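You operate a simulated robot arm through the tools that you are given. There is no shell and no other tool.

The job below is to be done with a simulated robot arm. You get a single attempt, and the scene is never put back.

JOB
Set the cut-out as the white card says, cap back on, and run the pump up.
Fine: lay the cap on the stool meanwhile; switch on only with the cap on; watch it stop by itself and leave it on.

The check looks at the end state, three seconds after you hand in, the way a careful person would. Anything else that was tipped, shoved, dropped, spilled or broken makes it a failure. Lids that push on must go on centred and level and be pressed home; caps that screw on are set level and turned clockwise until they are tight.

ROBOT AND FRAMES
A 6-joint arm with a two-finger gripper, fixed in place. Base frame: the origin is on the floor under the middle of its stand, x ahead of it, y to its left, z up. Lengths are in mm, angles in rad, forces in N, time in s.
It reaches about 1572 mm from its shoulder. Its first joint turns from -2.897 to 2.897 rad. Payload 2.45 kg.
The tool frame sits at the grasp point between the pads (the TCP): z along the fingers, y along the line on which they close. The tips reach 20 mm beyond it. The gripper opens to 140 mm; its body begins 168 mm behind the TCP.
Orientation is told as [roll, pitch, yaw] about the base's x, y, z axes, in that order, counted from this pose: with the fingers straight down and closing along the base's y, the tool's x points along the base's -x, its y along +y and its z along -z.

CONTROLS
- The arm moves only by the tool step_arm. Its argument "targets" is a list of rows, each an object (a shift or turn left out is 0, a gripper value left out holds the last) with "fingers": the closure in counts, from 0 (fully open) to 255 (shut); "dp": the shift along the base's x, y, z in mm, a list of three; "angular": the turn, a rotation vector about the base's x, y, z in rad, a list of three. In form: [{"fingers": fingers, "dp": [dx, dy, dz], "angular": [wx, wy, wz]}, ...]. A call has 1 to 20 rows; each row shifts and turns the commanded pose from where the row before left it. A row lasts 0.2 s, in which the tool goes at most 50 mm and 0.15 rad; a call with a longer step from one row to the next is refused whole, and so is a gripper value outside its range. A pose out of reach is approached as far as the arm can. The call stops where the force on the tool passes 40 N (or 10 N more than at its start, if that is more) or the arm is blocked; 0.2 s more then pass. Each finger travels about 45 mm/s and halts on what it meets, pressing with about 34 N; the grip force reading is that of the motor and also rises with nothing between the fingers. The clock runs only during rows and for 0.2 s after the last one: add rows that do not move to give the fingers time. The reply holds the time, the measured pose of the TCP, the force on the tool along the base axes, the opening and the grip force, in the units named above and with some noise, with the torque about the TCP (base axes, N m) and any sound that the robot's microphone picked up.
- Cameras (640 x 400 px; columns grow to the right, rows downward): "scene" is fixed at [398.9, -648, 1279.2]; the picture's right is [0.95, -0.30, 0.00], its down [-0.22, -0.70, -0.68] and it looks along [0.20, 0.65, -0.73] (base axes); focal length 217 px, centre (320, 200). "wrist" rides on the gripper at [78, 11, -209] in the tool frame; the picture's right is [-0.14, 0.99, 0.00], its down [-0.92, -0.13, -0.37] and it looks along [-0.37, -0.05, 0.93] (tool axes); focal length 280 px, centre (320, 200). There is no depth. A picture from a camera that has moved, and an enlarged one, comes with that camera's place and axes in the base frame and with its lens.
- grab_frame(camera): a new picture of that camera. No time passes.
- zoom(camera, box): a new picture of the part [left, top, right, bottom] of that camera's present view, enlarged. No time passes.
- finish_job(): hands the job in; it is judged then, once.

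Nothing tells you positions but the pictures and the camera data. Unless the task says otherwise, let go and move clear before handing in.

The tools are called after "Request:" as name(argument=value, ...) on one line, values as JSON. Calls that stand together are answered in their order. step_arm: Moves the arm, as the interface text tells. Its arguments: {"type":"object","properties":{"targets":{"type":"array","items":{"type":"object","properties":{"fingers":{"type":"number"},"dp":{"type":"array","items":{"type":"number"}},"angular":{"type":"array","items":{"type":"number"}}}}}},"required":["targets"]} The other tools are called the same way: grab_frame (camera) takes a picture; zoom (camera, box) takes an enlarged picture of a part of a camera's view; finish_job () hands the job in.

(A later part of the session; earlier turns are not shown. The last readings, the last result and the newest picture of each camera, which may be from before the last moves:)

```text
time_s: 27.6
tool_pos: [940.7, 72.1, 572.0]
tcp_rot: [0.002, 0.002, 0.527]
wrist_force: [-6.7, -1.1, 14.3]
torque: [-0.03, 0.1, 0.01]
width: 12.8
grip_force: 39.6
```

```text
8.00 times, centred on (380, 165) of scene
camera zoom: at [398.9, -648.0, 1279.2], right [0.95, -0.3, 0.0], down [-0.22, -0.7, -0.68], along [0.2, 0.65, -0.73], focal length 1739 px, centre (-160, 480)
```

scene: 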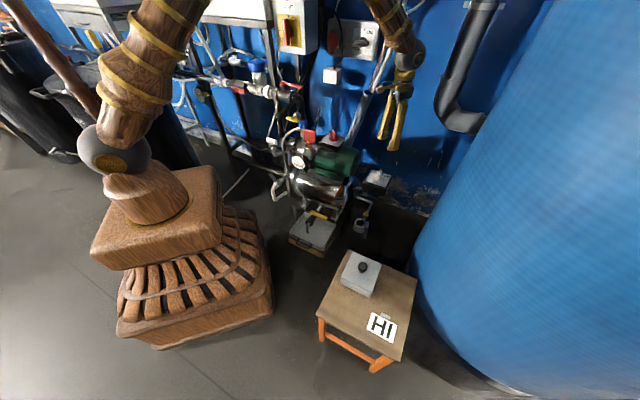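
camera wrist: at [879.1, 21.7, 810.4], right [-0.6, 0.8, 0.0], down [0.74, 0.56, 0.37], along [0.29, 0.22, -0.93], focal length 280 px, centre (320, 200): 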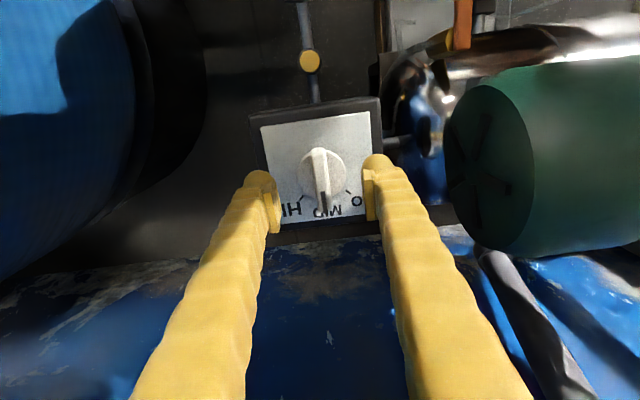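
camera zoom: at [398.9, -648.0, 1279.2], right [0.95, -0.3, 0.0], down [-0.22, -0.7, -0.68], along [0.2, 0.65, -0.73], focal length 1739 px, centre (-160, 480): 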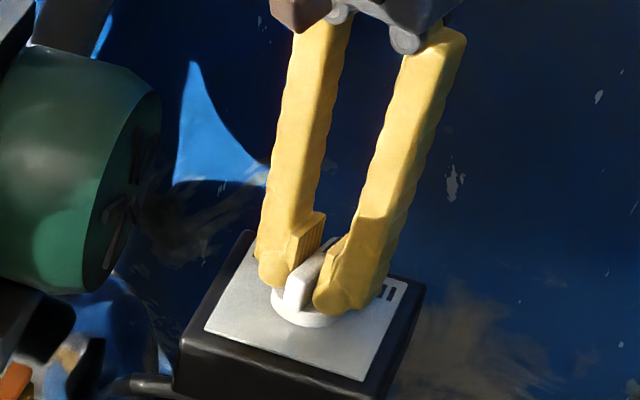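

The dial follows the gripper. Easing up slightly to lighten the vertical load and continuing to the HI mark.

Request:
step_arm(targets=[{"dp": [0, 0, 0.5], "angular": [0, 0, -0.08]}, {"angular": [0, 0, -0.09]}, {"angular": [0, 0, -0.09]}, {"angular": [0, 0, -0.09]}, {"angular": [0, 0, -0.09]}])

Request:
zoom(camera="wrist", box=[220, 100, 420, 225])

Request:
zoom(camera="scene", box=[360, 160, 400, 190])

```text
time_s: 28.8
tool_pos: [942.2, 71.9, 572.6]
tcp_rot: [0.002, 0.001, 0.086]
wrist_force: [4.9, -10.0, -5.8]
torque: [-0.1, -0.03, -0.04]
width: 13.0
grip_force: 39.5
```

```text
3.20 times, centred on (320, 162) of wrist
camera zoom: at [862.7, 74.0, 782.0], right [0.05, 1.0, 0.0], down [0.93, -0.05, 0.37], along [0.37, -0.02, -0.93], focal length 897 px, centre (320, 320)
```

zoom: 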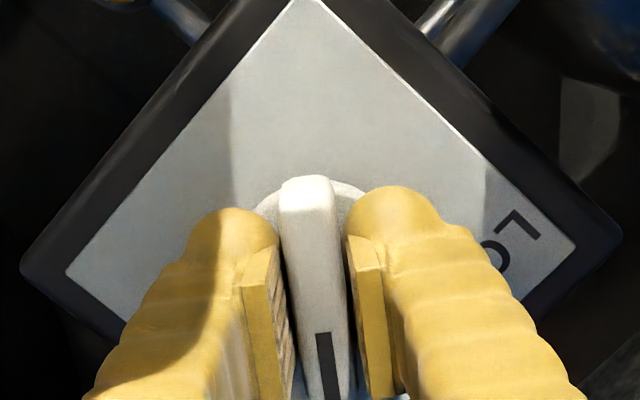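

```text
13.33 times, centred on (380, 175) of scene
camera zoom: at [398.9, -648.0, 1279.2], right [0.95, -0.3, 0.0], down [-0.22, -0.7, -0.68], along [0.2, 0.65, -0.73], focal length 2898 px, centre (-480, 533)
```

zoom: 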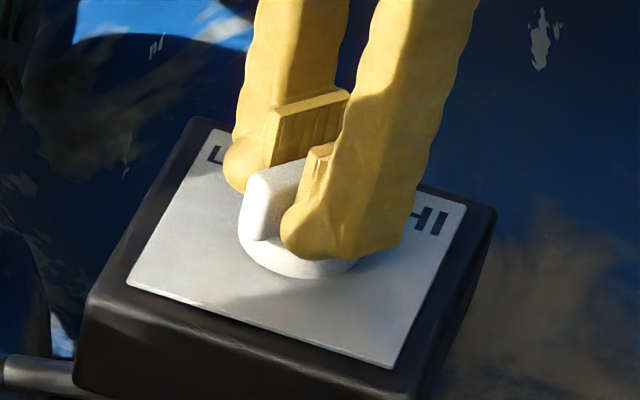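

Almost there (0.086 rad left). Finishing the turn to yaw 0, then opening to look at the pointer.

Request:
step_arm(targets=[{"angular": [0, 0, -0.045]}, {"angular": [0, 0, -0.041]}, {"angular": [0, 0, 0]}])

```text
time_s: 29.6
tool_pos: [941.0, 71.7, 573.1]
tcp_rot: [0.001, 0.001, 0.0]
wrist_force: [6.7, -12.5, -13.0]
torque: [-0.14, -0.07, 0.03]
width: 13.0
grip_force: 39.9
```

Request:
step_arm(targets=[{"fingers": 130}, {"fingers": 130}, {"fingers": 130}, {"fingers": 130}])

Request:
zoom(camera="wrist", box=[220, 100, 420, 225])

Request:
zoom(camera="scene", box=[360, 160, 400, 190])

```text
time_s: 30.6
tool_pos: [941.0, 71.6, 573.0]
tcp_rot: [0.001, 0.002, -0.002]
wrist_force: [-0.4, -0.8, 0.7]
torque: [0.0, 0.02, 0.02]
width: 68.6
grip_force: 0.1
```

```text
3.20 times, centred on (320, 162) of wrist
camera zoom: at [863.3, 80.8, 782.5], right [0.14, 0.99, 0.0], down [0.92, -0.13, 0.37], along [0.36, -0.05, -0.93], focal length 897 px, centre (320, 320)
```

zoom: 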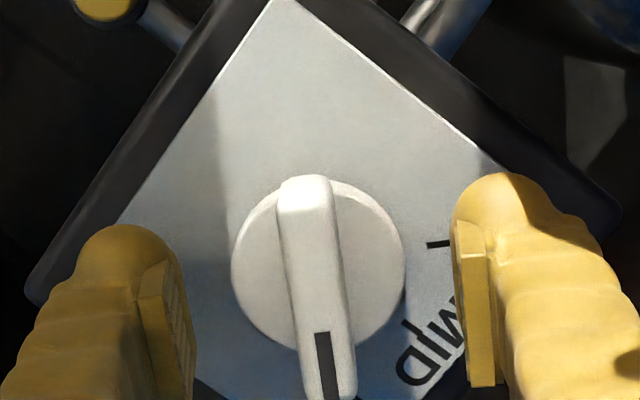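

```text
13.33 times, centred on (380, 175) of scene
camera zoom: at [398.9, -648.0, 1279.2], right [0.95, -0.3, 0.0], down [-0.22, -0.7, -0.68], along [0.2, 0.65, -0.73], focal length 2898 px, centre (-480, 533)
```

zoom: 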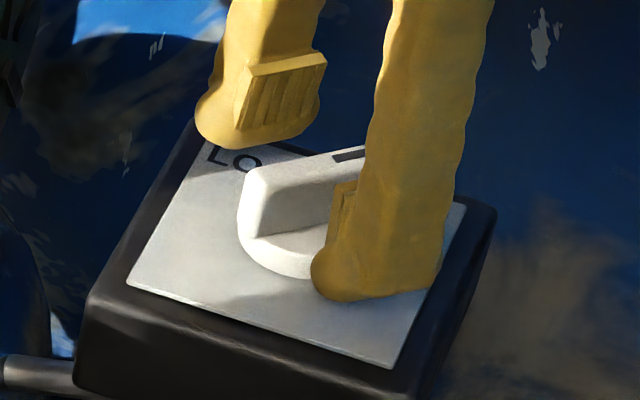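

Rising straight up to view the pointer against the HI mark.

Request:
step_arm(targets=[{"dp": [0, 0, 15]}, {"dp": [0, 0, 35]}, {"dp": [0, 0, 45]}, {"dp": [0, 0, 45]}, {"dp": [0, 0, 20]}, {"dp": [0, 0, 0]}])

Request:
zoom(camera="wrist", box=[270, 80, 380, 200])

Request:
zoom(camera="scene", box=[360, 165, 395, 190])

```text
time_s: 32.0
tool_pos: [941.3, 70.3, 734.6]
tcp_rot: [0.002, 0.001, -0.001]
wrist_force: [-0.8, -0.2, -0.5]
torque: [-0.02, 0.01, 0.0]
width: 68.4
grip_force: 0.1
```

```text
3.33 times, centred on (325, 140) of wrist
camera zoom: at [863.6, 80.1, 943.5], right [0.14, 0.99, 0.0], down [0.92, -0.13, 0.37], along [0.36, -0.05, -0.93], focal length 935 px, centre (303, 400)
```

zoom: 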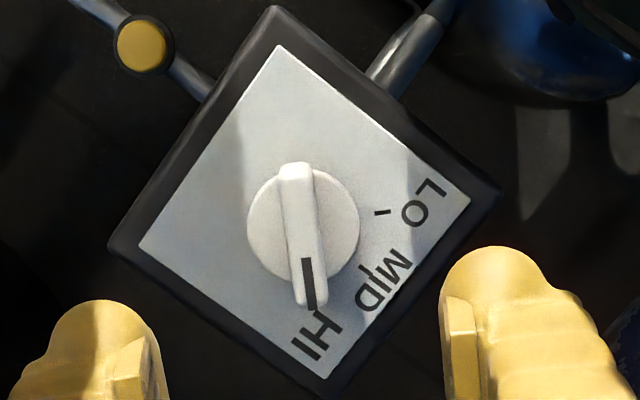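

```text
16.00 times, centred on (378, 178) of scene
camera zoom: at [398.9, -648.0, 1279.2], right [0.95, -0.3, 0.0], down [-0.22, -0.7, -0.68], along [0.2, 0.65, -0.73], focal length 3477 px, centre (-600, 560)
```

zoom: 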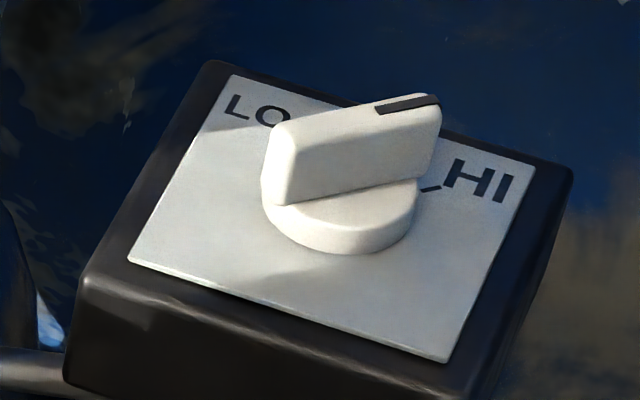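

The pointer is now squarely at HI. Next I return to the stool and pick up the cap at the same grip pose.

Request:
step_arm(targets=[{"dp": [-10, -15, 0]}, {"dp": [-20, -30, 0]}, {"dp": [-20, -30, 0]}, {"dp": [-20, -30, 0]}, {"dp": [-20, -30, 0]}, {"dp": [-20, -30, 0]}, {"dp": [-20, -30, 0]}, {"dp": [-20, -30, 0]}, {"dp": [-20, -30, -10]}, {"dp": [-20, -30, -10]}, {"dp": [-20, -30, -10]}, {"dp": [-20, -30, -10]}, {"dp": [-20, -30, -20]}, {"dp": [-20, -30, -20]}, {"dp": [-8, -11.5, -20]}, {"dp": [0, 0, -30]}, {"dp": [0, 0, 0]}, {"dp": [0, 0, 0]}])

Request:
grab_frame(camera="wrist")

Request:
grab_frame(camera="scene")

```text
time_s: 35.8
tool_pos: [661.1, -344.5, 603.7]
tcp_rot: [0.001, 0.001, 0.0]
wrist_force: [0.1, -0.4, 0.8]
torque: [0.0, 0.01, -0.01]
width: 68.3
grip_force: 0.0
```

```text
taken
camera wrist: at [584.4, -335.5, 813.8], right [0.14, 0.99, 0.0], down [0.92, -0.13, 0.37], along [0.36, -0.05, -0.93], focal length 280 px, centre (320, 200)
```

wrist: 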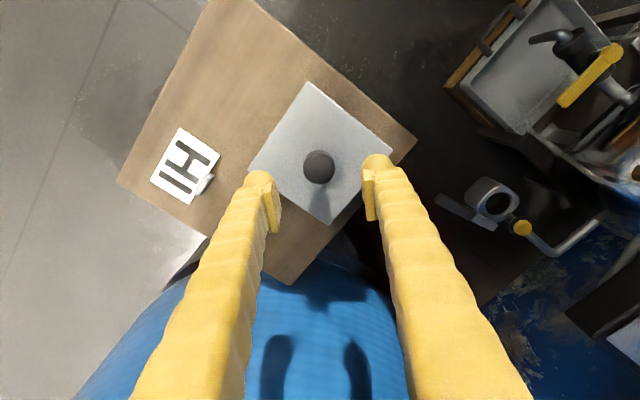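

```text
taken
```

scene: 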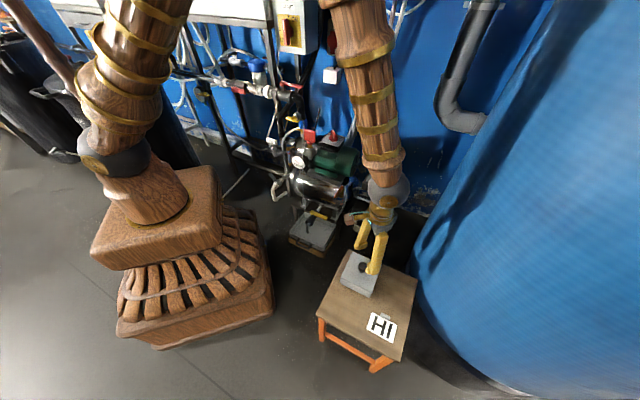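

I'm close above the cap; a few still readings will let me average out the noise before the final alignment.

Request:
step_arm(targets=[{"dp": [0, 0, 0]}])

Request:
zoom(camera="wrist", box=[220, 80, 420, 205])

Request:
step_arm(targets=[{"dp": [0, 0, 0]}])

Request:
zoom(camera="wrist", box=[220, 80, 420, 205])

Request:
step_arm(targets=[{"dp": [0, 0, 0]}])

```text
time_s: 36.2
tool_pos: [662.2, -345.5, 603.6]
tcp_rot: [0.002, 0.001, 0.001]
wrist_force: [-0.5, -0.1, 0.2]
torque: [-0.02, -0.02, 0.0]
width: 68.5
grip_force: 0.1
```

```text
3.20 times, centred on (320, 142) of wrist
camera zoom: at [584.4, -335.4, 813.9], right [0.14, 0.99, 0.0], down [0.92, -0.13, 0.37], along [0.36, -0.05, -0.93], focal length 897 px, centre (320, 384)
```

zoom: 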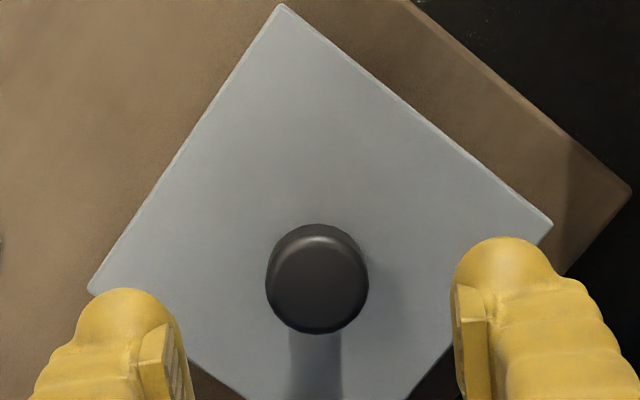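

```text
time_s: 36.6
tool_pos: [662.2, -345.2, 604.0]
tcp_rot: [0.001, 0.002, 0.0]
wrist_force: [-0.1, 0.4, 0.0]
torque: [-0.03, -0.01, 0.0]
width: 68.7
grip_force: 0.0
```

```text
3.20 times, centred on (320, 142) of wrist
camera zoom: at [584.4, -335.4, 813.9], right [0.14, 0.99, 0.0], down [0.92, -0.13, 0.37], along [0.36, -0.05, -0.93], focal length 897 px, centre (320, 384)
```

zoom: 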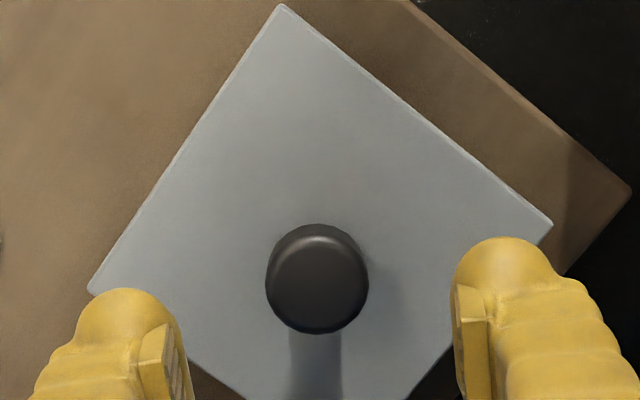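

```text
time_s: 37.0
tool_pos: [662.2, -345.0, 604.5]
tcp_rot: [0.003, 0.003, 0.001]
wrist_force: [0.1, -0.2, 0.2]
torque: [0.03, 0.01, -0.01]
width: 68.7
grip_force: 0.1
```

Camera readouts are stable: I need +1.3 mm in x and -0.2 mm in y to reproduce the release pose. Aligning and descending to it.

Request:
step_arm(targets=[{"dp": [1.3, -0.2, -20]}, {"dp": [0, 0, -25]}, {"dp": [0, 0, -20]}, {"dp": [0, 0, -12]}, {"dp": [0, 0, -6]}, {"dp": [0, 0, 0]}])

Request:
grab_frame(camera="wrist")

Request:
zoom(camera="wrist", box=[220, 100, 420, 225])

```text
time_s: 38.4
tool_pos: [663.7, -346.0, 518.5]
tcp_rot: [0.002, 0.002, 0.001]
wrist_force: [0.4, 0.6, 0.4]
torque: [0.02, -0.02, 0.01]
width: 68.5
grip_force: 0.1
```

```text
taken
camera wrist: at [586.9, -336.1, 729.1], right [0.14, 0.99, 0.0], down [0.92, -0.13, 0.37], along [0.36, -0.05, -0.93], focal length 280 px, centre (320, 200)
```

wrist: 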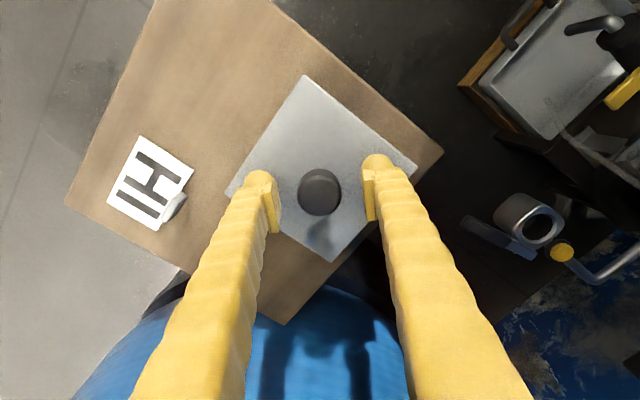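

```text
3.20 times, centred on (320, 162) of wrist
camera zoom: at [586.9, -336.1, 729.1], right [0.14, 0.99, 0.0], down [0.92, -0.13, 0.37], along [0.36, -0.05, -0.93], focal length 897 px, centre (320, 320)
```

zoom: 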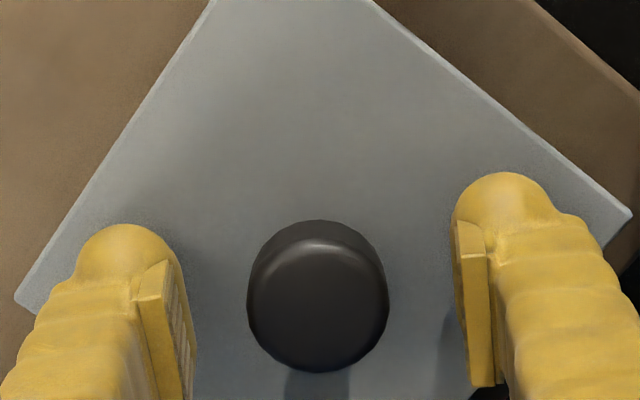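

Tiny residual tilt and ~0.7 mm x offset versus the release pose; I'll trim these out and then close on the knob.

Request:
step_arm(targets=[{"dp": [-0.7, 0, 0.6], "angular": [-0.0018, -0.0018, 0]}, {"dp": [0, 0, 0]}, {"dp": [0, 0, 0]}])

Request:
zoom(camera="wrist", box=[220, 100, 420, 225])

Request:
step_arm(targets=[{"dp": [0, 0, 0]}])

Request:
step_arm(targets=[{"dp": [0, 0, 0]}])

```text
time_s: 39.2
tool_pos: [663.2, -345.3, 521.1]
tcp_rot: [0.001, 0.002, 0.001]
wrist_force: [-0.3, -0.1, -0.3]
torque: [0.02, 0.03, -0.01]
width: 68.6
grip_force: 0.1
```

```text
3.20 times, centred on (320, 162) of wrist
camera zoom: at [585.7, -335.6, 730.0], right [0.14, 0.99, 0.0], down [0.92, -0.13, 0.37], along [0.37, -0.05, -0.93], focal length 897 px, centre (320, 320)
```

zoom: 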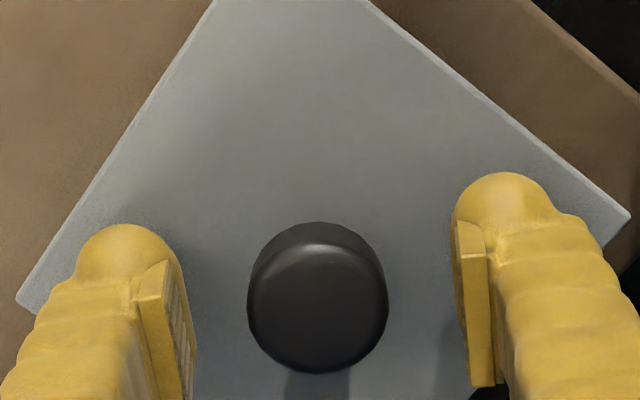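

```text
time_s: 39.6
tool_pos: [663.6, -345.2, 520.1]
tcp_rot: [0.0, 0.0, 0.001]
wrist_force: [0.3, 0.2, 0.0]
torque: [0.02, -0.01, -0.04]
width: 68.5
grip_force: 0.1
```

```text
time_s: 40.0
tool_pos: [663.1, -344.5, 520.4]
tcp_rot: [0.0, 0.0, -0.002]
wrist_force: [0.5, -0.1, -0.3]
torque: [-0.01, -0.02, -0.02]
width: 68.5
grip_force: 0.1
```

The pose now matches the release pose to a fraction of a millimetre. Closing on the knob and lifting.

Request:
step_arm(targets=[{"dp": [0, 0, -0.3], "fingers": 255}, {"fingers": 255}, {"fingers": 255}, {"fingers": 255}, {"fingers": 255}])

```text
time_s: 41.2
tool_pos: [665.0, -344.4, 520.4]
tcp_rot: [0.0, 0.001, 0.001]
wrist_force: [0.0, -0.1, 0.2]
torque: [0.02, -0.01, -0.01]
width: 29.9
grip_force: 33.9
```

Request:
step_arm(targets=[{"dp": [0, 0, 3]}, {"dp": [0, 0, 7]}, {"dp": [0, 0, 25]}, {"dp": [0, 0, 45]}, {"dp": [0, 0, 40]}, {"dp": [10, 11, 20]}, {"dp": [20, 30, 20]}, {"dp": [20, 30, 10]}, {"dp": [20, 30, 10]}, {"dp": [20, 30, 10]}, {"dp": [20, 30, 10]}, {"dp": [20, 30, 10]}, {"dp": [20, 30, 10]}, {"dp": [20, 30, 10]}, {"dp": [20, 30, 10]}])

Request:
grab_frame(camera="scene")

```text
time_s: 44.4
tool_pos: [854.8, -65.4, 759.6]
tcp_rot: [0.0, 0.0, 0.001]
wrist_force: [-0.3, -0.5, -2.0]
torque: [-0.04, -0.03, -0.02]
width: 30.0
grip_force: 34.1
```

```text
taken
```

scene: 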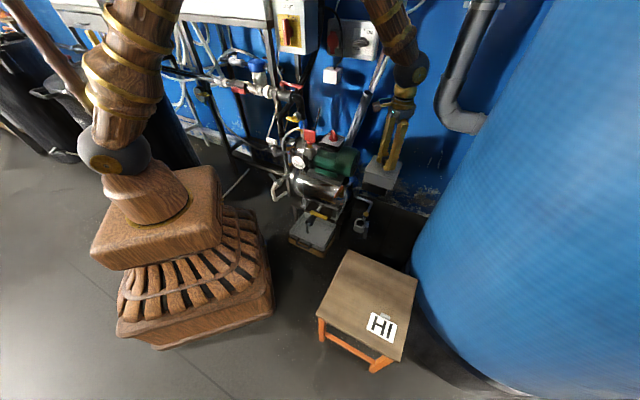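

Request:
step_arm(targets=[{"dp": [20, 30, 0]}, {"dp": [20, 30, 0]}, {"dp": [20, 30, 0]}, {"dp": [20, 30, 0]}, {"dp": [10, 15, 0]}, {"dp": [0, 0, 0]}, {"dp": [0, 0, 0]}])

Request:
grab_frame(camera="wrist")

Request:
zoom(camera="scene", box=[330, 100, 430, 200])

Request:
step_arm(targets=[{"dp": [0, 0, 0]}])

Request:
step_arm(targets=[{"dp": [0, 0, 0]}])

```text
time_s: 46.0
tool_pos: [943.6, 70.6, 760.6]
tcp_rot: [-0.001, -0.001, 0.0]
wrist_force: [0.4, 0.2, -1.2]
torque: [0.01, 0.01, -0.02]
width: 29.9
grip_force: 34.4
```

```text
taken
camera wrist: at [865.0, 80.8, 969.6], right [0.14, 0.99, 0.0], down [0.92, -0.13, 0.37], along [0.37, -0.05, -0.93], focal length 280 px, centre (320, 200)
```

wrist: 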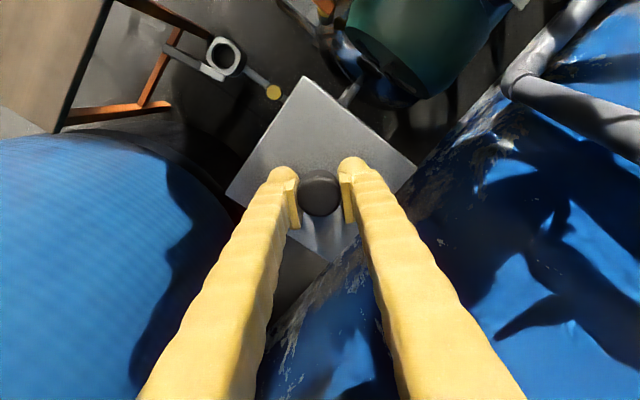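

```text
4.00 times, centred on (380, 150) of scene
camera zoom: at [398.9, -648.0, 1279.2], right [0.95, -0.3, 0.0], down [-0.22, -0.7, -0.68], along [0.2, 0.65, -0.73], focal length 869 px, centre (80, 400)
```

zoom: 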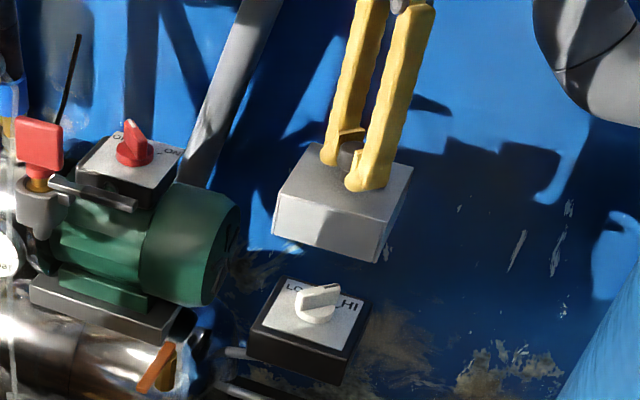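

```text
time_s: 46.4
tool_pos: [943.4, 71.7, 760.5]
tcp_rot: [-0.001, 0.001, 0.0]
wrist_force: [0.6, -0.4, -0.4]
torque: [-0.02, -0.02, 0.0]
width: 30.2
grip_force: 33.6
```

```text
time_s: 46.8
tool_pos: [943.0, 70.8, 760.2]
tcp_rot: [-0.001, 0.0, 0.0]
wrist_force: [0.4, -0.5, -1.5]
torque: [0.01, 0.0, -0.01]
width: 30.0
grip_force: 33.8
```

Cap is level and centred above the box. Descending to just above the base, then checking.

Request:
step_arm(targets=[{"dp": [0, 0, -30]}, {"dp": [0, 0, -35]}, {"dp": [0, 0, -30]}, {"dp": [0, 0, -15]}, {"dp": [0, 0, -8]}, {"dp": [0, 0, 0]}, {"dp": [0, 0, 0]}])

Request:
zoom(camera="scene", box=[350, 140, 410, 200])

Request:
grab_frame(camera="wrist")

```text
time_s: 48.4
tool_pos: [943.9, 70.0, 641.0]
tcp_rot: [0.002, -0.001, 0.0]
wrist_force: [0.0, 0.6, -1.5]
torque: [0.0, 0.0, -0.04]
width: 29.9
grip_force: 34.0
```

```text
6.67 times, centred on (380, 170) of scene
camera zoom: at [398.9, -648.0, 1279.2], right [0.95, -0.3, 0.0], down [-0.22, -0.7, -0.68], along [0.2, 0.65, -0.73], focal length 1449 px, centre (-80, 400)
```

zoom: 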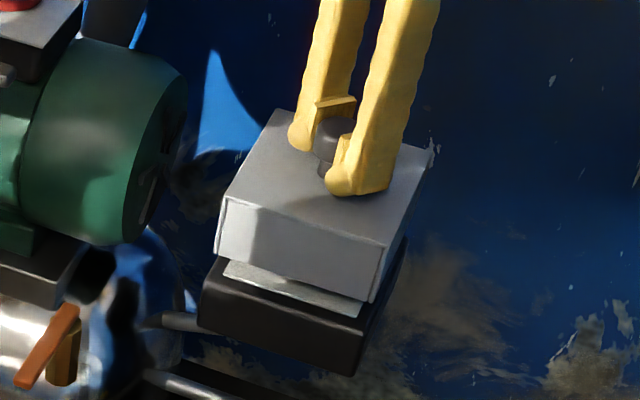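

```text
taken
camera wrist: at [865.1, 80.5, 851.4], right [0.14, 0.99, 0.0], down [0.92, -0.13, 0.37], along [0.37, -0.05, -0.93], focal length 280 px, centre (320, 200)
```

wrist: 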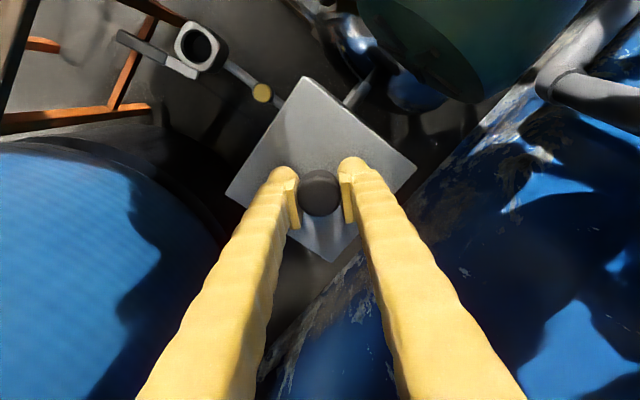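

The cap is lined up above the base. Lowering the last 25 mm gently.

Request:
step_arm(targets=[{"dp": [0, 0, -5]}, {"dp": [0, 0, -5]}, {"dp": [0, 0, -5]}, {"dp": [0, 0, -4]}, {"dp": [0, 0, -3]}, {"dp": [0, 0, -2]}])

Request:
zoom(camera="scene", box=[350, 140, 410, 200])

```text
time_s: 49.8
tool_pos: [943.7, 69.9, 618.5]
tcp_rot: [-0.001, -0.001, 0.0]
wrist_force: [-0.5, -0.3, -1.5]
torque: [-0.02, -0.02, 0.0]
width: 30.2
grip_force: 34.4
```

```text
6.67 times, centred on (380, 170) of scene
camera zoom: at [398.9, -648.0, 1279.2], right [0.95, -0.3, 0.0], down [-0.22, -0.7, -0.68], along [0.2, 0.65, -0.73], focal length 1449 px, centre (-80, 400)
```

zoom: 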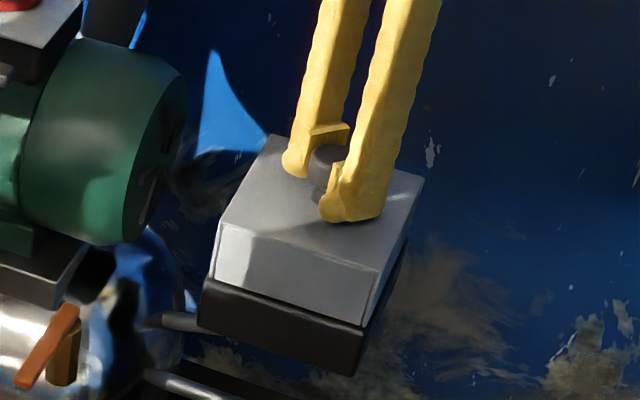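

No contact force yet; two more millimetres in 1 mm steps.

Request:
step_arm(targets=[{"dp": [0, 0, -1]}, {"dp": [0, 0, -0.8]}, {"dp": [0, 0, 0]}])

Request:
step_arm(targets=[{"dp": [0, 0, -0.5]}, {"dp": [0, 0, 0]}])

```text
time_s: 50.6
tool_pos: [943.4, 70.5, 616.6]
tcp_rot: [0.0, 0.0, -0.001]
wrist_force: [0.4, 0.2, -1.2]
torque: [0.02, -0.01, 0.0]
width: 29.9
grip_force: 33.9
```

```text
time_s: 51.2
tool_pos: [944.0, 71.0, 616.2]
tcp_rot: [0.0, -0.001, 0.001]
wrist_force: [0.1, 0.0, -0.1]
torque: [-0.01, 0.02, 0.0]
width: 30.2
grip_force: 34.1
```

Request:
step_arm(targets=[{"dp": [0, 0, -0.5]}, {"dp": [0, 0, 0]}])

Request:
zoom(camera="scene", box=[350, 140, 410, 200])

```text
time_s: 51.8
tool_pos: [942.8, 71.9, 615.5]
tcp_rot: [0.0, 0.0, 0.0]
wrist_force: [0.3, -0.8, -0.9]
torque: [0.01, 0.05, 0.01]
width: 30.2
grip_force: 33.7
```

```text
6.67 times, centred on (380, 170) of scene
camera zoom: at [398.9, -648.0, 1279.2], right [0.95, -0.3, 0.0], down [-0.22, -0.7, -0.68], along [0.2, 0.65, -0.73], focal length 1449 px, centre (-80, 400)
```

zoom: 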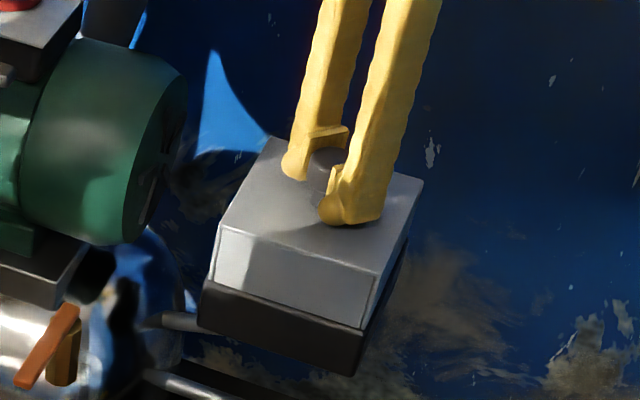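

Request:
step_arm(targets=[{"dp": [0, 0, -0.5]}, {"dp": [0, 0, 0]}])

Request:
step_arm(targets=[{"dp": [0, 0, -0.5]}, {"dp": [0, 0, 0]}])

Request:
step_arm(targets=[{"dp": [0, 0, -0.5]}, {"dp": [0, 0, 0]}])

```text
time_s: 52.4
tool_pos: [944.1, 71.5, 615.7]
tcp_rot: [-0.002, -0.001, 0.001]
wrist_force: [-4.1, 1.2, 8.5]
torque: [-0.01, 0.02, 0.02]
width: 30.1
grip_force: 34.0
```

```text
time_s: 53.0
tool_pos: [944.5, 71.1, 616.2]
tcp_rot: [0.001, -0.001, -0.001]
wrist_force: [-6.5, -1.0, 22.7]
torque: [-0.02, 0.03, -0.01]
width: 29.9
grip_force: 34.6
```

```text
time_s: 53.6
tool_pos: [943.8, 71.1, 614.8]
tcp_rot: [0.0, 0.0, 0.002]
wrist_force: [-8.6, -5.8, 34.1]
torque: [0.03, 0.03, 0.0]
width: 30.0
grip_force: 34.2
```

The cap bottomed at the original height and was pressed home with 34 N. Easing off and releasing.

Request:
step_arm(targets=[{"dp": [0, 0, 0.7]}, {"dp": [0, 0, 0.5]}, {"dp": [0, 0, 0]}])

Request:
zoom(camera="scene", box=[345, 140, 415, 190])

```text
time_s: 54.4
tool_pos: [943.4, 71.2, 614.5]
tcp_rot: [0.0, 0.0, 0.0]
wrist_force: [3.6, 0.1, 8.1]
torque: [0.01, -0.31, -0.01]
width: 30.0
grip_force: 34.3
```

```text
8.00 times, centred on (380, 165) of scene
camera zoom: at [398.9, -648.0, 1279.2], right [0.95, -0.3, 0.0], down [-0.22, -0.7, -0.68], along [0.2, 0.65, -0.73], focal length 1739 px, centre (-160, 480)
```

zoom: 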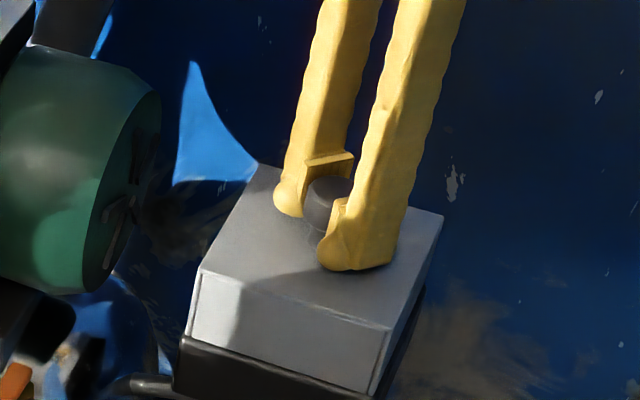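

The cap's outline matches the original picture. Opening the fingers.

Request:
step_arm(targets=[{"dp": [0, 0, 0.3], "fingers": 130}, {"fingers": 130}, {"fingers": 130}, {"fingers": 130}])

Request:
step_arm(targets=[{"dp": [0, 0, 15]}, {"dp": [0, 0, 30]}, {"dp": [0, 0, 40]}, {"dp": [0, 0, 40]}, {"dp": [0, 0, 40]}, {"dp": [0, 0, 0]}])

Request:
zoom(camera="scene", box=[345, 140, 415, 190])

Request:
grab_frame(camera="wrist")

Request:
zoom(camera="wrist", box=[240, 60, 440, 185])

```text
time_s: 55.4
tool_pos: [944.1, 70.5, 614.4]
tcp_rot: [0.0, 0.0, 0.001]
wrist_force: [0.1, -0.7, -0.3]
torque: [0.0, -0.01, 0.0]
width: 68.5
grip_force: 0.1
```

```text
time_s: 56.8
tool_pos: [943.3, 70.1, 781.7]
tcp_rot: [-0.001, -0.001, 0.0]
wrist_force: [1.2, 0.6, -0.5]
torque: [-0.01, 0.05, -0.02]
width: 68.4
grip_force: 0.1
```

```text
8.00 times, centred on (380, 165) of scene
camera zoom: at [398.9, -648.0, 1279.2], right [0.95, -0.3, 0.0], down [-0.22, -0.7, -0.68], along [0.2, 0.65, -0.73], focal length 1739 px, centre (-160, 480)
```

zoom: 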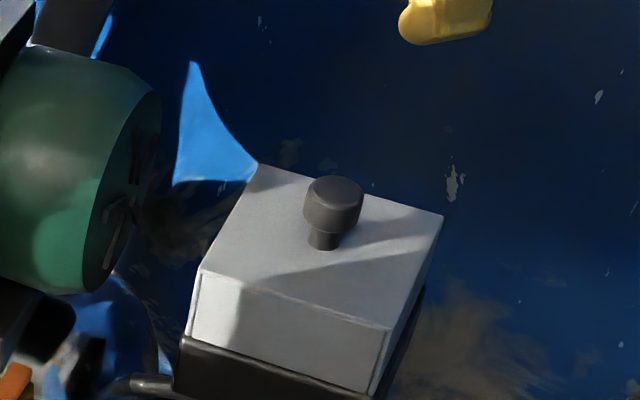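

```text
taken
camera wrist: at [865.3, 80.1, 992.0], right [0.14, 0.99, 0.0], down [0.92, -0.13, 0.37], along [0.37, -0.05, -0.93], focal length 280 px, centre (320, 200)
```

wrist: 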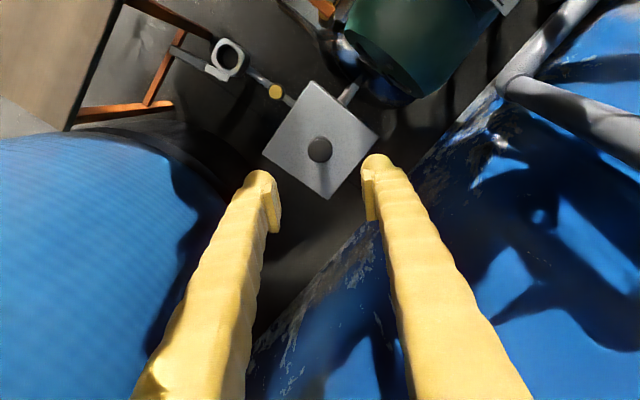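

```text
3.20 times, centred on (340, 122) of wrist
camera zoom: at [865.3, 80.1, 992.0], right [0.14, 0.99, 0.0], down [0.92, -0.13, 0.37], along [0.37, -0.05, -0.93], focal length 897 px, centre (256, 448)
```

zoom: 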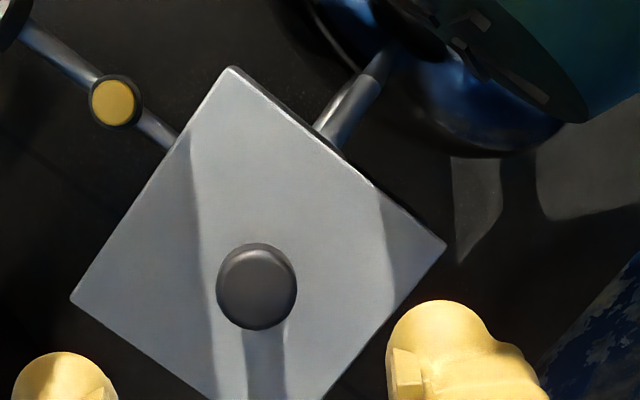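

The cap is back on exactly as it was. Now to the pump's red switch; I'll move up and across to view it and its surroundings first.

Request:
step_arm(targets=[{"dp": [-10, 5, 40]}, {"dp": [-25, 14, 30]}, {"dp": [-27, 15, 25]}, {"dp": [-27, 15, 25]}, {"dp": [-27, 15, 25]}, {"dp": [-27, 15, 25]}, {"dp": [0, 0, 0]}])

Request:
grab_frame(camera="wrist")

Request:
zoom(camera="wrist", box=[320, 0, 560, 150])

Request:
grab_frame(camera="scene")

```text
time_s: 58.4
tool_pos: [799.2, 149.1, 951.2]
tcp_rot: [0.001, -0.001, 0.0]
wrist_force: [0.1, -0.4, 0.3]
torque: [-0.01, 0.0, 0.03]
width: 68.7
grip_force: 0.0
```

```text
taken
camera wrist: at [721.1, 159.7, 1160.5], right [0.14, 0.99, 0.0], down [0.92, -0.13, 0.37], along [0.37, -0.05, -0.93], focal length 280 px, centre (320, 200)
```

wrist: 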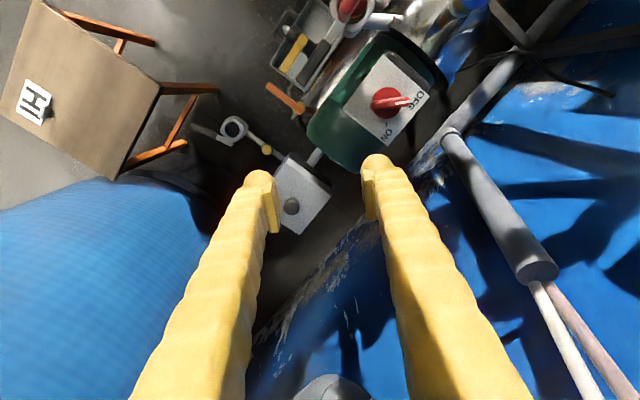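

```text
2.67 times, centred on (440, 75) of wrist
camera zoom: at [721.1, 159.7, 1160.5], right [0.14, 0.99, 0.0], down [0.92, -0.13, 0.37], along [0.37, -0.05, -0.93], focal length 748 px, centre (0, 533)
```

zoom: 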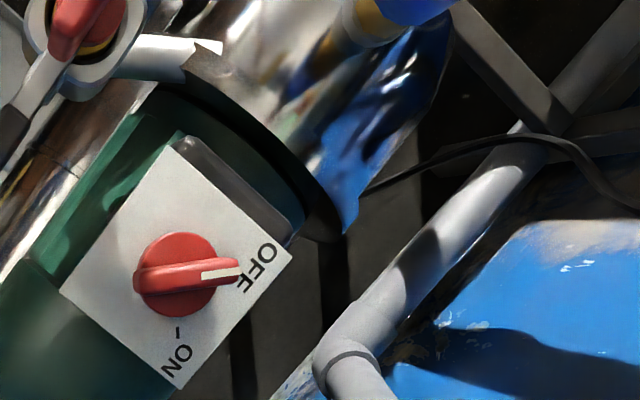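

```text
taken
```

scene: 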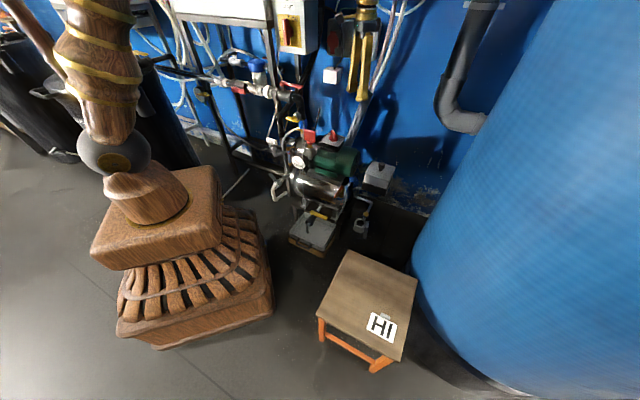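

The switch is at about (757, 261.5, 689): bar points to OFF (+y), ON mark is towards +x, so a 90° clockwise turn. I'll rotate the gripper +90° to close across the bar and move above it.

Request:
step_arm(targets=[{"dp": [-3.85, 10.16, -7.27], "angular": [0, 0, 0.1428]}, {"dp": [-3.85, 10.16, -7.27], "angular": [0, 0, 0.1428]}, {"dp": [-3.85, 10.16, -7.27], "angular": [0, 0, 0.1428]}, {"dp": [-3.85, 10.16, -7.27], "angular": [0, 0, 0.1428]}, {"dp": [-3.85, 10.16, -7.27], "angular": [0, 0, 0.1428]}, {"dp": [-3.85, 10.16, -7.27], "angular": [0, 0, 0.1428]}, {"dp": [-3.85, 10.16, -7.27], "angular": [0, 0, 0.1428]}, {"dp": [-3.85, 10.16, -7.27], "angular": [0, 0, 0.1428]}, {"dp": [-3.85, 10.16, -7.27], "angular": [0, 0, 0.1428]}, {"dp": [-3.85, 10.16, -7.27], "angular": [0, 0, 0.1428]}, {"dp": [-3.85, 10.16, -7.27], "angular": [0, 0, 0.1428]}, {"dp": [0, 0, 0]}])

Request:
grab_frame(camera="wrist")

Request:
zoom(camera="wrist", box=[220, 60, 420, 185])

Request:
zoom(camera="scene", box=[280, 80, 400, 180])

```text
time_s: 61.0
tool_pos: [756.5, 262.8, 870.4]
tcp_rot: [0.001, 0.0, 1.572]
wrist_force: [0.1, 0.4, 0.0]
torque: [0.02, 0.02, 0.01]
width: 68.4
grip_force: 0.1
```

```text
taken
camera wrist: at [745.8, 183.3, 1079.1], right [-0.99, 0.14, 0.0], down [0.13, 0.92, 0.37], along [0.05, 0.37, -0.93], focal length 280 px, centre (320, 200)
```

wrist: 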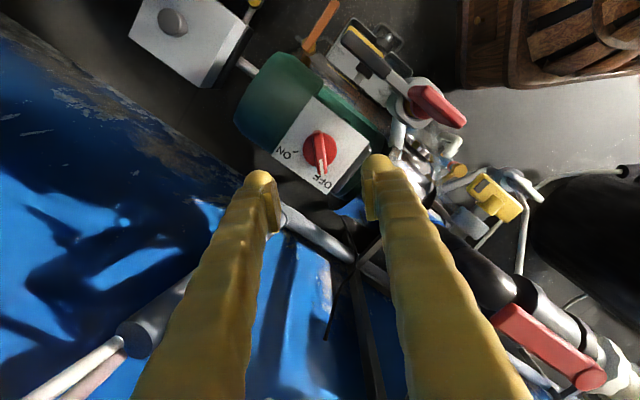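

```text
3.20 times, centred on (320, 122) of wrist
camera zoom: at [745.8, 183.3, 1079.1], right [-0.99, 0.14, 0.0], down [0.13, 0.92, 0.37], along [0.05, 0.37, -0.93], focal length 897 px, centre (320, 448)
```

zoom: 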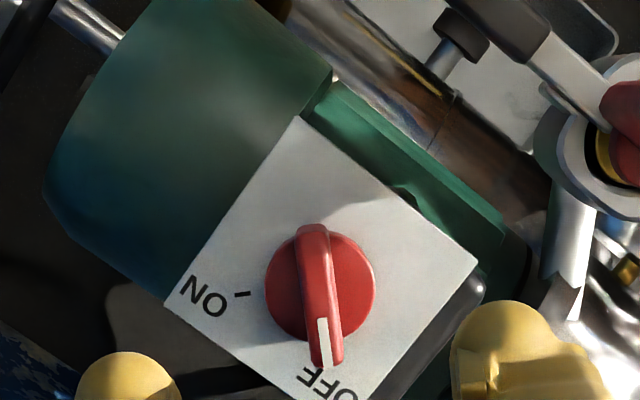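

```text
4.00 times, centred on (340, 130) of scene
camera zoom: at [398.9, -648.0, 1279.2], right [0.95, -0.3, 0.0], down [-0.22, -0.7, -0.68], along [0.2, 0.65, -0.73], focal length 869 px, centre (240, 480)
```

zoom: 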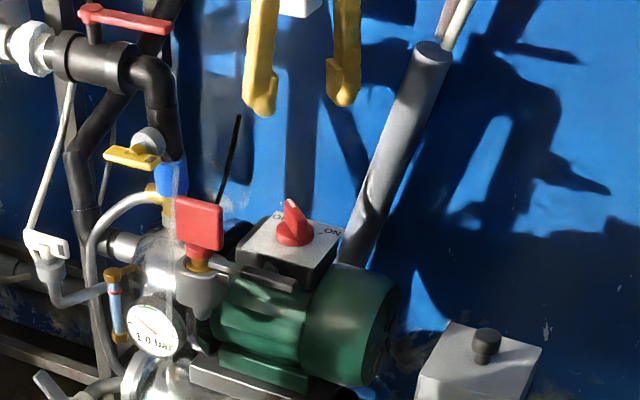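

The bar sits between the fingers. Zooming to judge its height before going down.

Request:
zoom(camera="scene", box=[315, 115, 355, 150])

Request:
zoom(camera="scene", box=[285, 140, 325, 170])

```text
11.43 times, centred on (335, 132) of scene
camera zoom: at [398.9, -648.0, 1279.2], right [0.95, -0.3, 0.0], down [-0.22, -0.7, -0.68], along [0.2, 0.65, -0.73], focal length 2484 px, centre (149, 971)
```

zoom: 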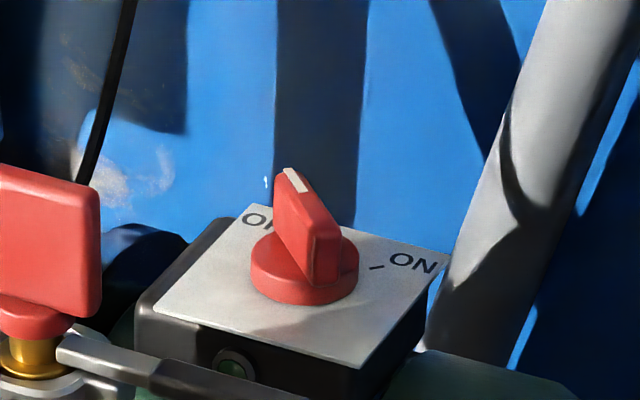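

```text
13.33 times, centred on (305, 155) of scene
camera zoom: at [398.9, -648.0, 1279.2], right [0.95, -0.3, 0.0], down [-0.22, -0.7, -0.68], along [0.2, 0.65, -0.73], focal length 2898 px, centre (520, 800)
```

zoom: 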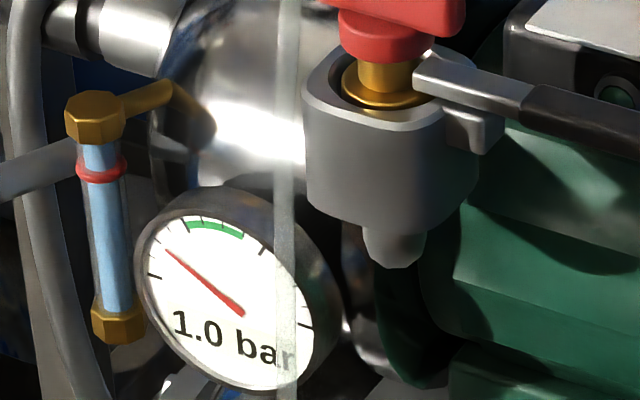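

Disc centre coincides with the tool axis in the picture. Bar top is near z≈715, disc top ≈690. Descending to 750 and checking.

Request:
step_arm(targets=[{"dp": [0, 0, -30]}, {"dp": [0, 0, -35]}, {"dp": [0, 0, -30]}, {"dp": [0, 0, -25]}, {"dp": [0, 0, 0]}, {"dp": [0, 0, 0]}])

Request:
grab_frame(camera="wrist")

Request:
zoom(camera="wrist", box=[220, 100, 420, 225])

Request:
zoom(camera="scene", box=[310, 100, 370, 150])

```text
time_s: 62.4
tool_pos: [756.5, 263.4, 750.0]
tcp_rot: [-0.001, 0.0, 1.57]
wrist_force: [-0.7, -0.6, 1.5]
torque: [-0.01, 0.01, -0.01]
width: 68.8
grip_force: 0.1
```

```text
taken
camera wrist: at [745.8, 182.9, 959.4], right [-0.99, 0.14, 0.0], down [0.13, 0.92, 0.37], along [0.05, 0.37, -0.93], focal length 280 px, centre (320, 200)
```

wrist: 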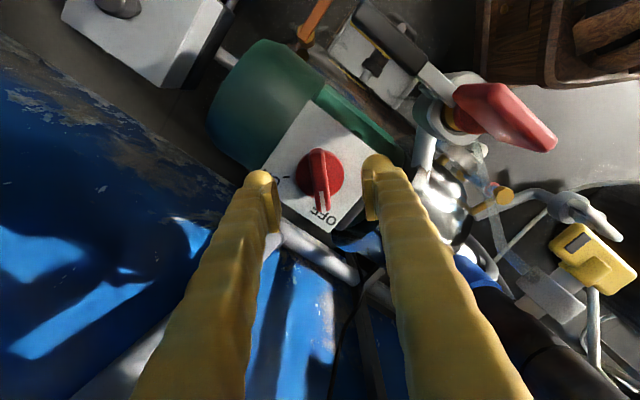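

```text
3.20 times, centred on (320, 162) of wrist
camera zoom: at [745.8, 182.9, 959.4], right [-0.99, 0.14, 0.0], down [0.13, 0.92, 0.37], along [0.05, 0.37, -0.93], focal length 897 px, centre (320, 320)
```

zoom: 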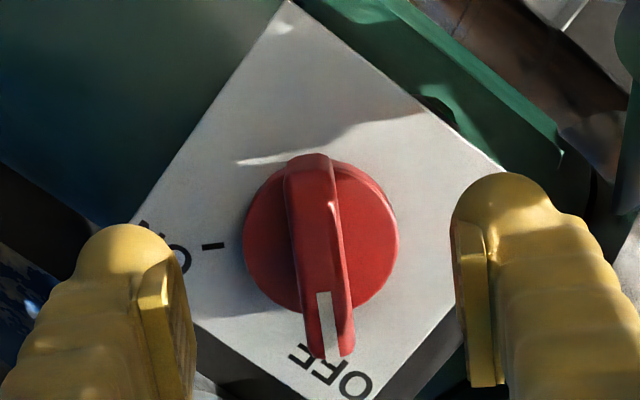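

```text
8.00 times, centred on (340, 125) of scene
camera zoom: at [398.9, -648.0, 1279.2], right [0.95, -0.3, 0.0], down [-0.22, -0.7, -0.68], along [0.2, 0.65, -0.73], focal length 1739 px, centre (160, 800)
```

zoom: 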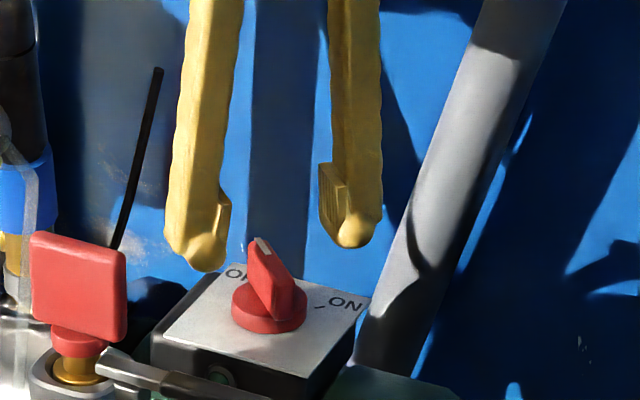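

Bar is centred between the pads. Lowering to z≈721.5 (tips just above the disc), then closing partway and fully.

Request:
step_arm(targets=[{"dp": [0.4, 0, -12]}, {"dp": [0, 0, -10]}, {"dp": [0, 0, -6.5]}, {"dp": [0, 0, 0]}, {"fingers": 190}, {"fingers": 190}])

Request:
zoom(camera="wrist", box=[220, 100, 420, 225])

Request:
zoom(camera="scene", box=[310, 100, 370, 150])

```text
time_s: 63.8
tool_pos: [758.0, 261.5, 721.0]
tcp_rot: [0.001, 0.0, 1.57]
wrist_force: [0.3, -1.2, -0.8]
torque: [-0.02, 0.01, -0.01]
width: 35.9
grip_force: 0.0
```

```text
3.20 times, centred on (320, 162) of wrist
camera zoom: at [747.1, 183.0, 930.5], right [-0.99, 0.14, 0.0], down [0.13, 0.92, 0.37], along [0.05, 0.37, -0.93], focal length 897 px, centre (320, 320)
```

zoom: 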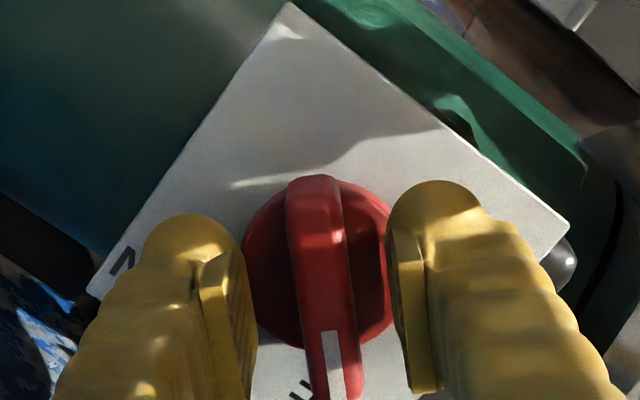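

```text
8.00 times, centred on (340, 125) of scene
camera zoom: at [398.9, -648.0, 1279.2], right [0.95, -0.3, 0.0], down [-0.22, -0.7, -0.68], along [0.2, 0.65, -0.73], focal length 1739 px, centre (160, 800)
```

zoom: 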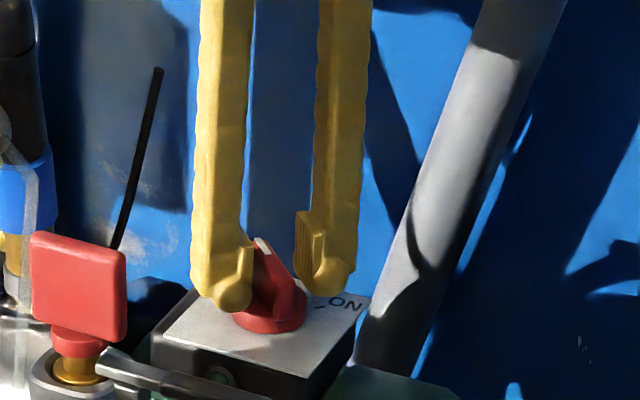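

Request:
step_arm(targets=[{"fingers": 215}, {"fingers": 226}, {"fingers": 230}, {"fingers": 234}, {"fingers": 238}, {"fingers": 238}])

Request:
zoom(camera="wrist", box=[220, 100, 420, 225])

```text
time_s: 65.2
tool_pos: [758.8, 262.4, 719.9]
tcp_rot: [0.002, 0.0, 1.572]
wrist_force: [-9.1, 1.9, 0.3]
torque: [-0.01, 0.13, 0.01]
width: 15.7
grip_force: 4.4
```

```text
3.20 times, centred on (320, 162) of wrist
camera zoom: at [746.9, 183.0, 930.4], right [-0.99, 0.14, 0.0], down [0.13, 0.92, 0.37], along [0.05, 0.37, -0.93], focal length 897 px, centre (320, 320)
```

zoom: 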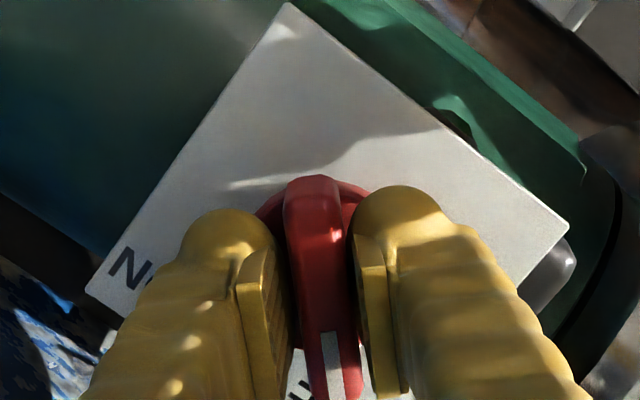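

One finger touched slightly first (9 N in -x), so I shift 0.5 mm toward -x and close fully.

Request:
step_arm(targets=[{"dp": [-0.5, 0, 0], "fingers": 238}, {"fingers": 244}, {"fingers": 255}, {"fingers": 255}])

```text
time_s: 66.2
tool_pos: [756.5, 261.8, 721.8]
tcp_rot: [0.003, 0.0, 1.571]
wrist_force: [-23.3, 1.3, 3.4]
torque: [0.03, 0.23, 0.01]
width: 13.0
grip_force: 39.3
```

Request:
step_arm(targets=[{"dp": [-0.6, 0, 0], "fingers": 255}, {"dp": [-0.4, 0, 0]}, {"dp": [0, 0, 0]}])

```text
time_s: 67.0
tool_pos: [757.2, 262.7, 721.7]
tcp_rot: [0.0, 0.001, 1.571]
wrist_force: [-6.0, 4.4, -17.6]
torque: [0.12, 0.03, 0.02]
width: 13.2
grip_force: 39.2
```

Lateral load is small now. Turning the switch clockwise in small steps, with a slight drop to relieve the vertical pull.

Request:
step_arm(targets=[{"dp": [0, 0, -0.6]}, {"angular": [0, 0, -0.08]}, {"angular": [0, 0, -0.1]}, {"angular": [0, 0, -0.1]}, {"angular": [0, 0, -0.1]}])

Request:
zoom(camera="wrist", box=[220, 100, 420, 225])

```text
time_s: 68.2
tool_pos: [757.2, 262.2, 721.3]
tcp_rot: [-0.001, 0.0, 1.189]
wrist_force: [-12.6, 15.4, 7.6]
torque: [0.24, 0.09, 0.01]
width: 13.1
grip_force: 39.7
```

```text
3.20 times, centred on (320, 162) of wrist
camera zoom: at [717.4, 192.5, 930.7], right [-0.87, 0.5, 0.0], down [0.46, 0.81, 0.37], along [0.18, 0.32, -0.93], focal length 897 px, centre (320, 320)
```

zoom: 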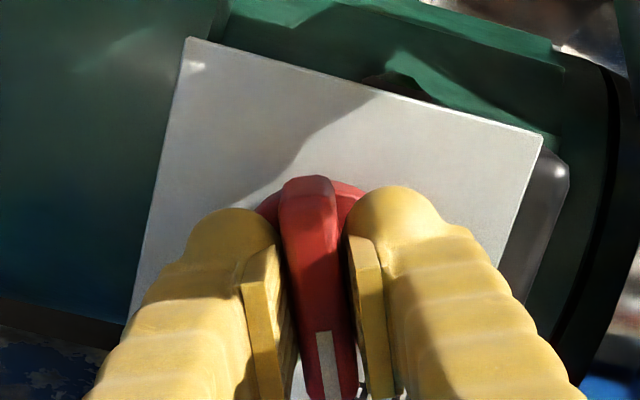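

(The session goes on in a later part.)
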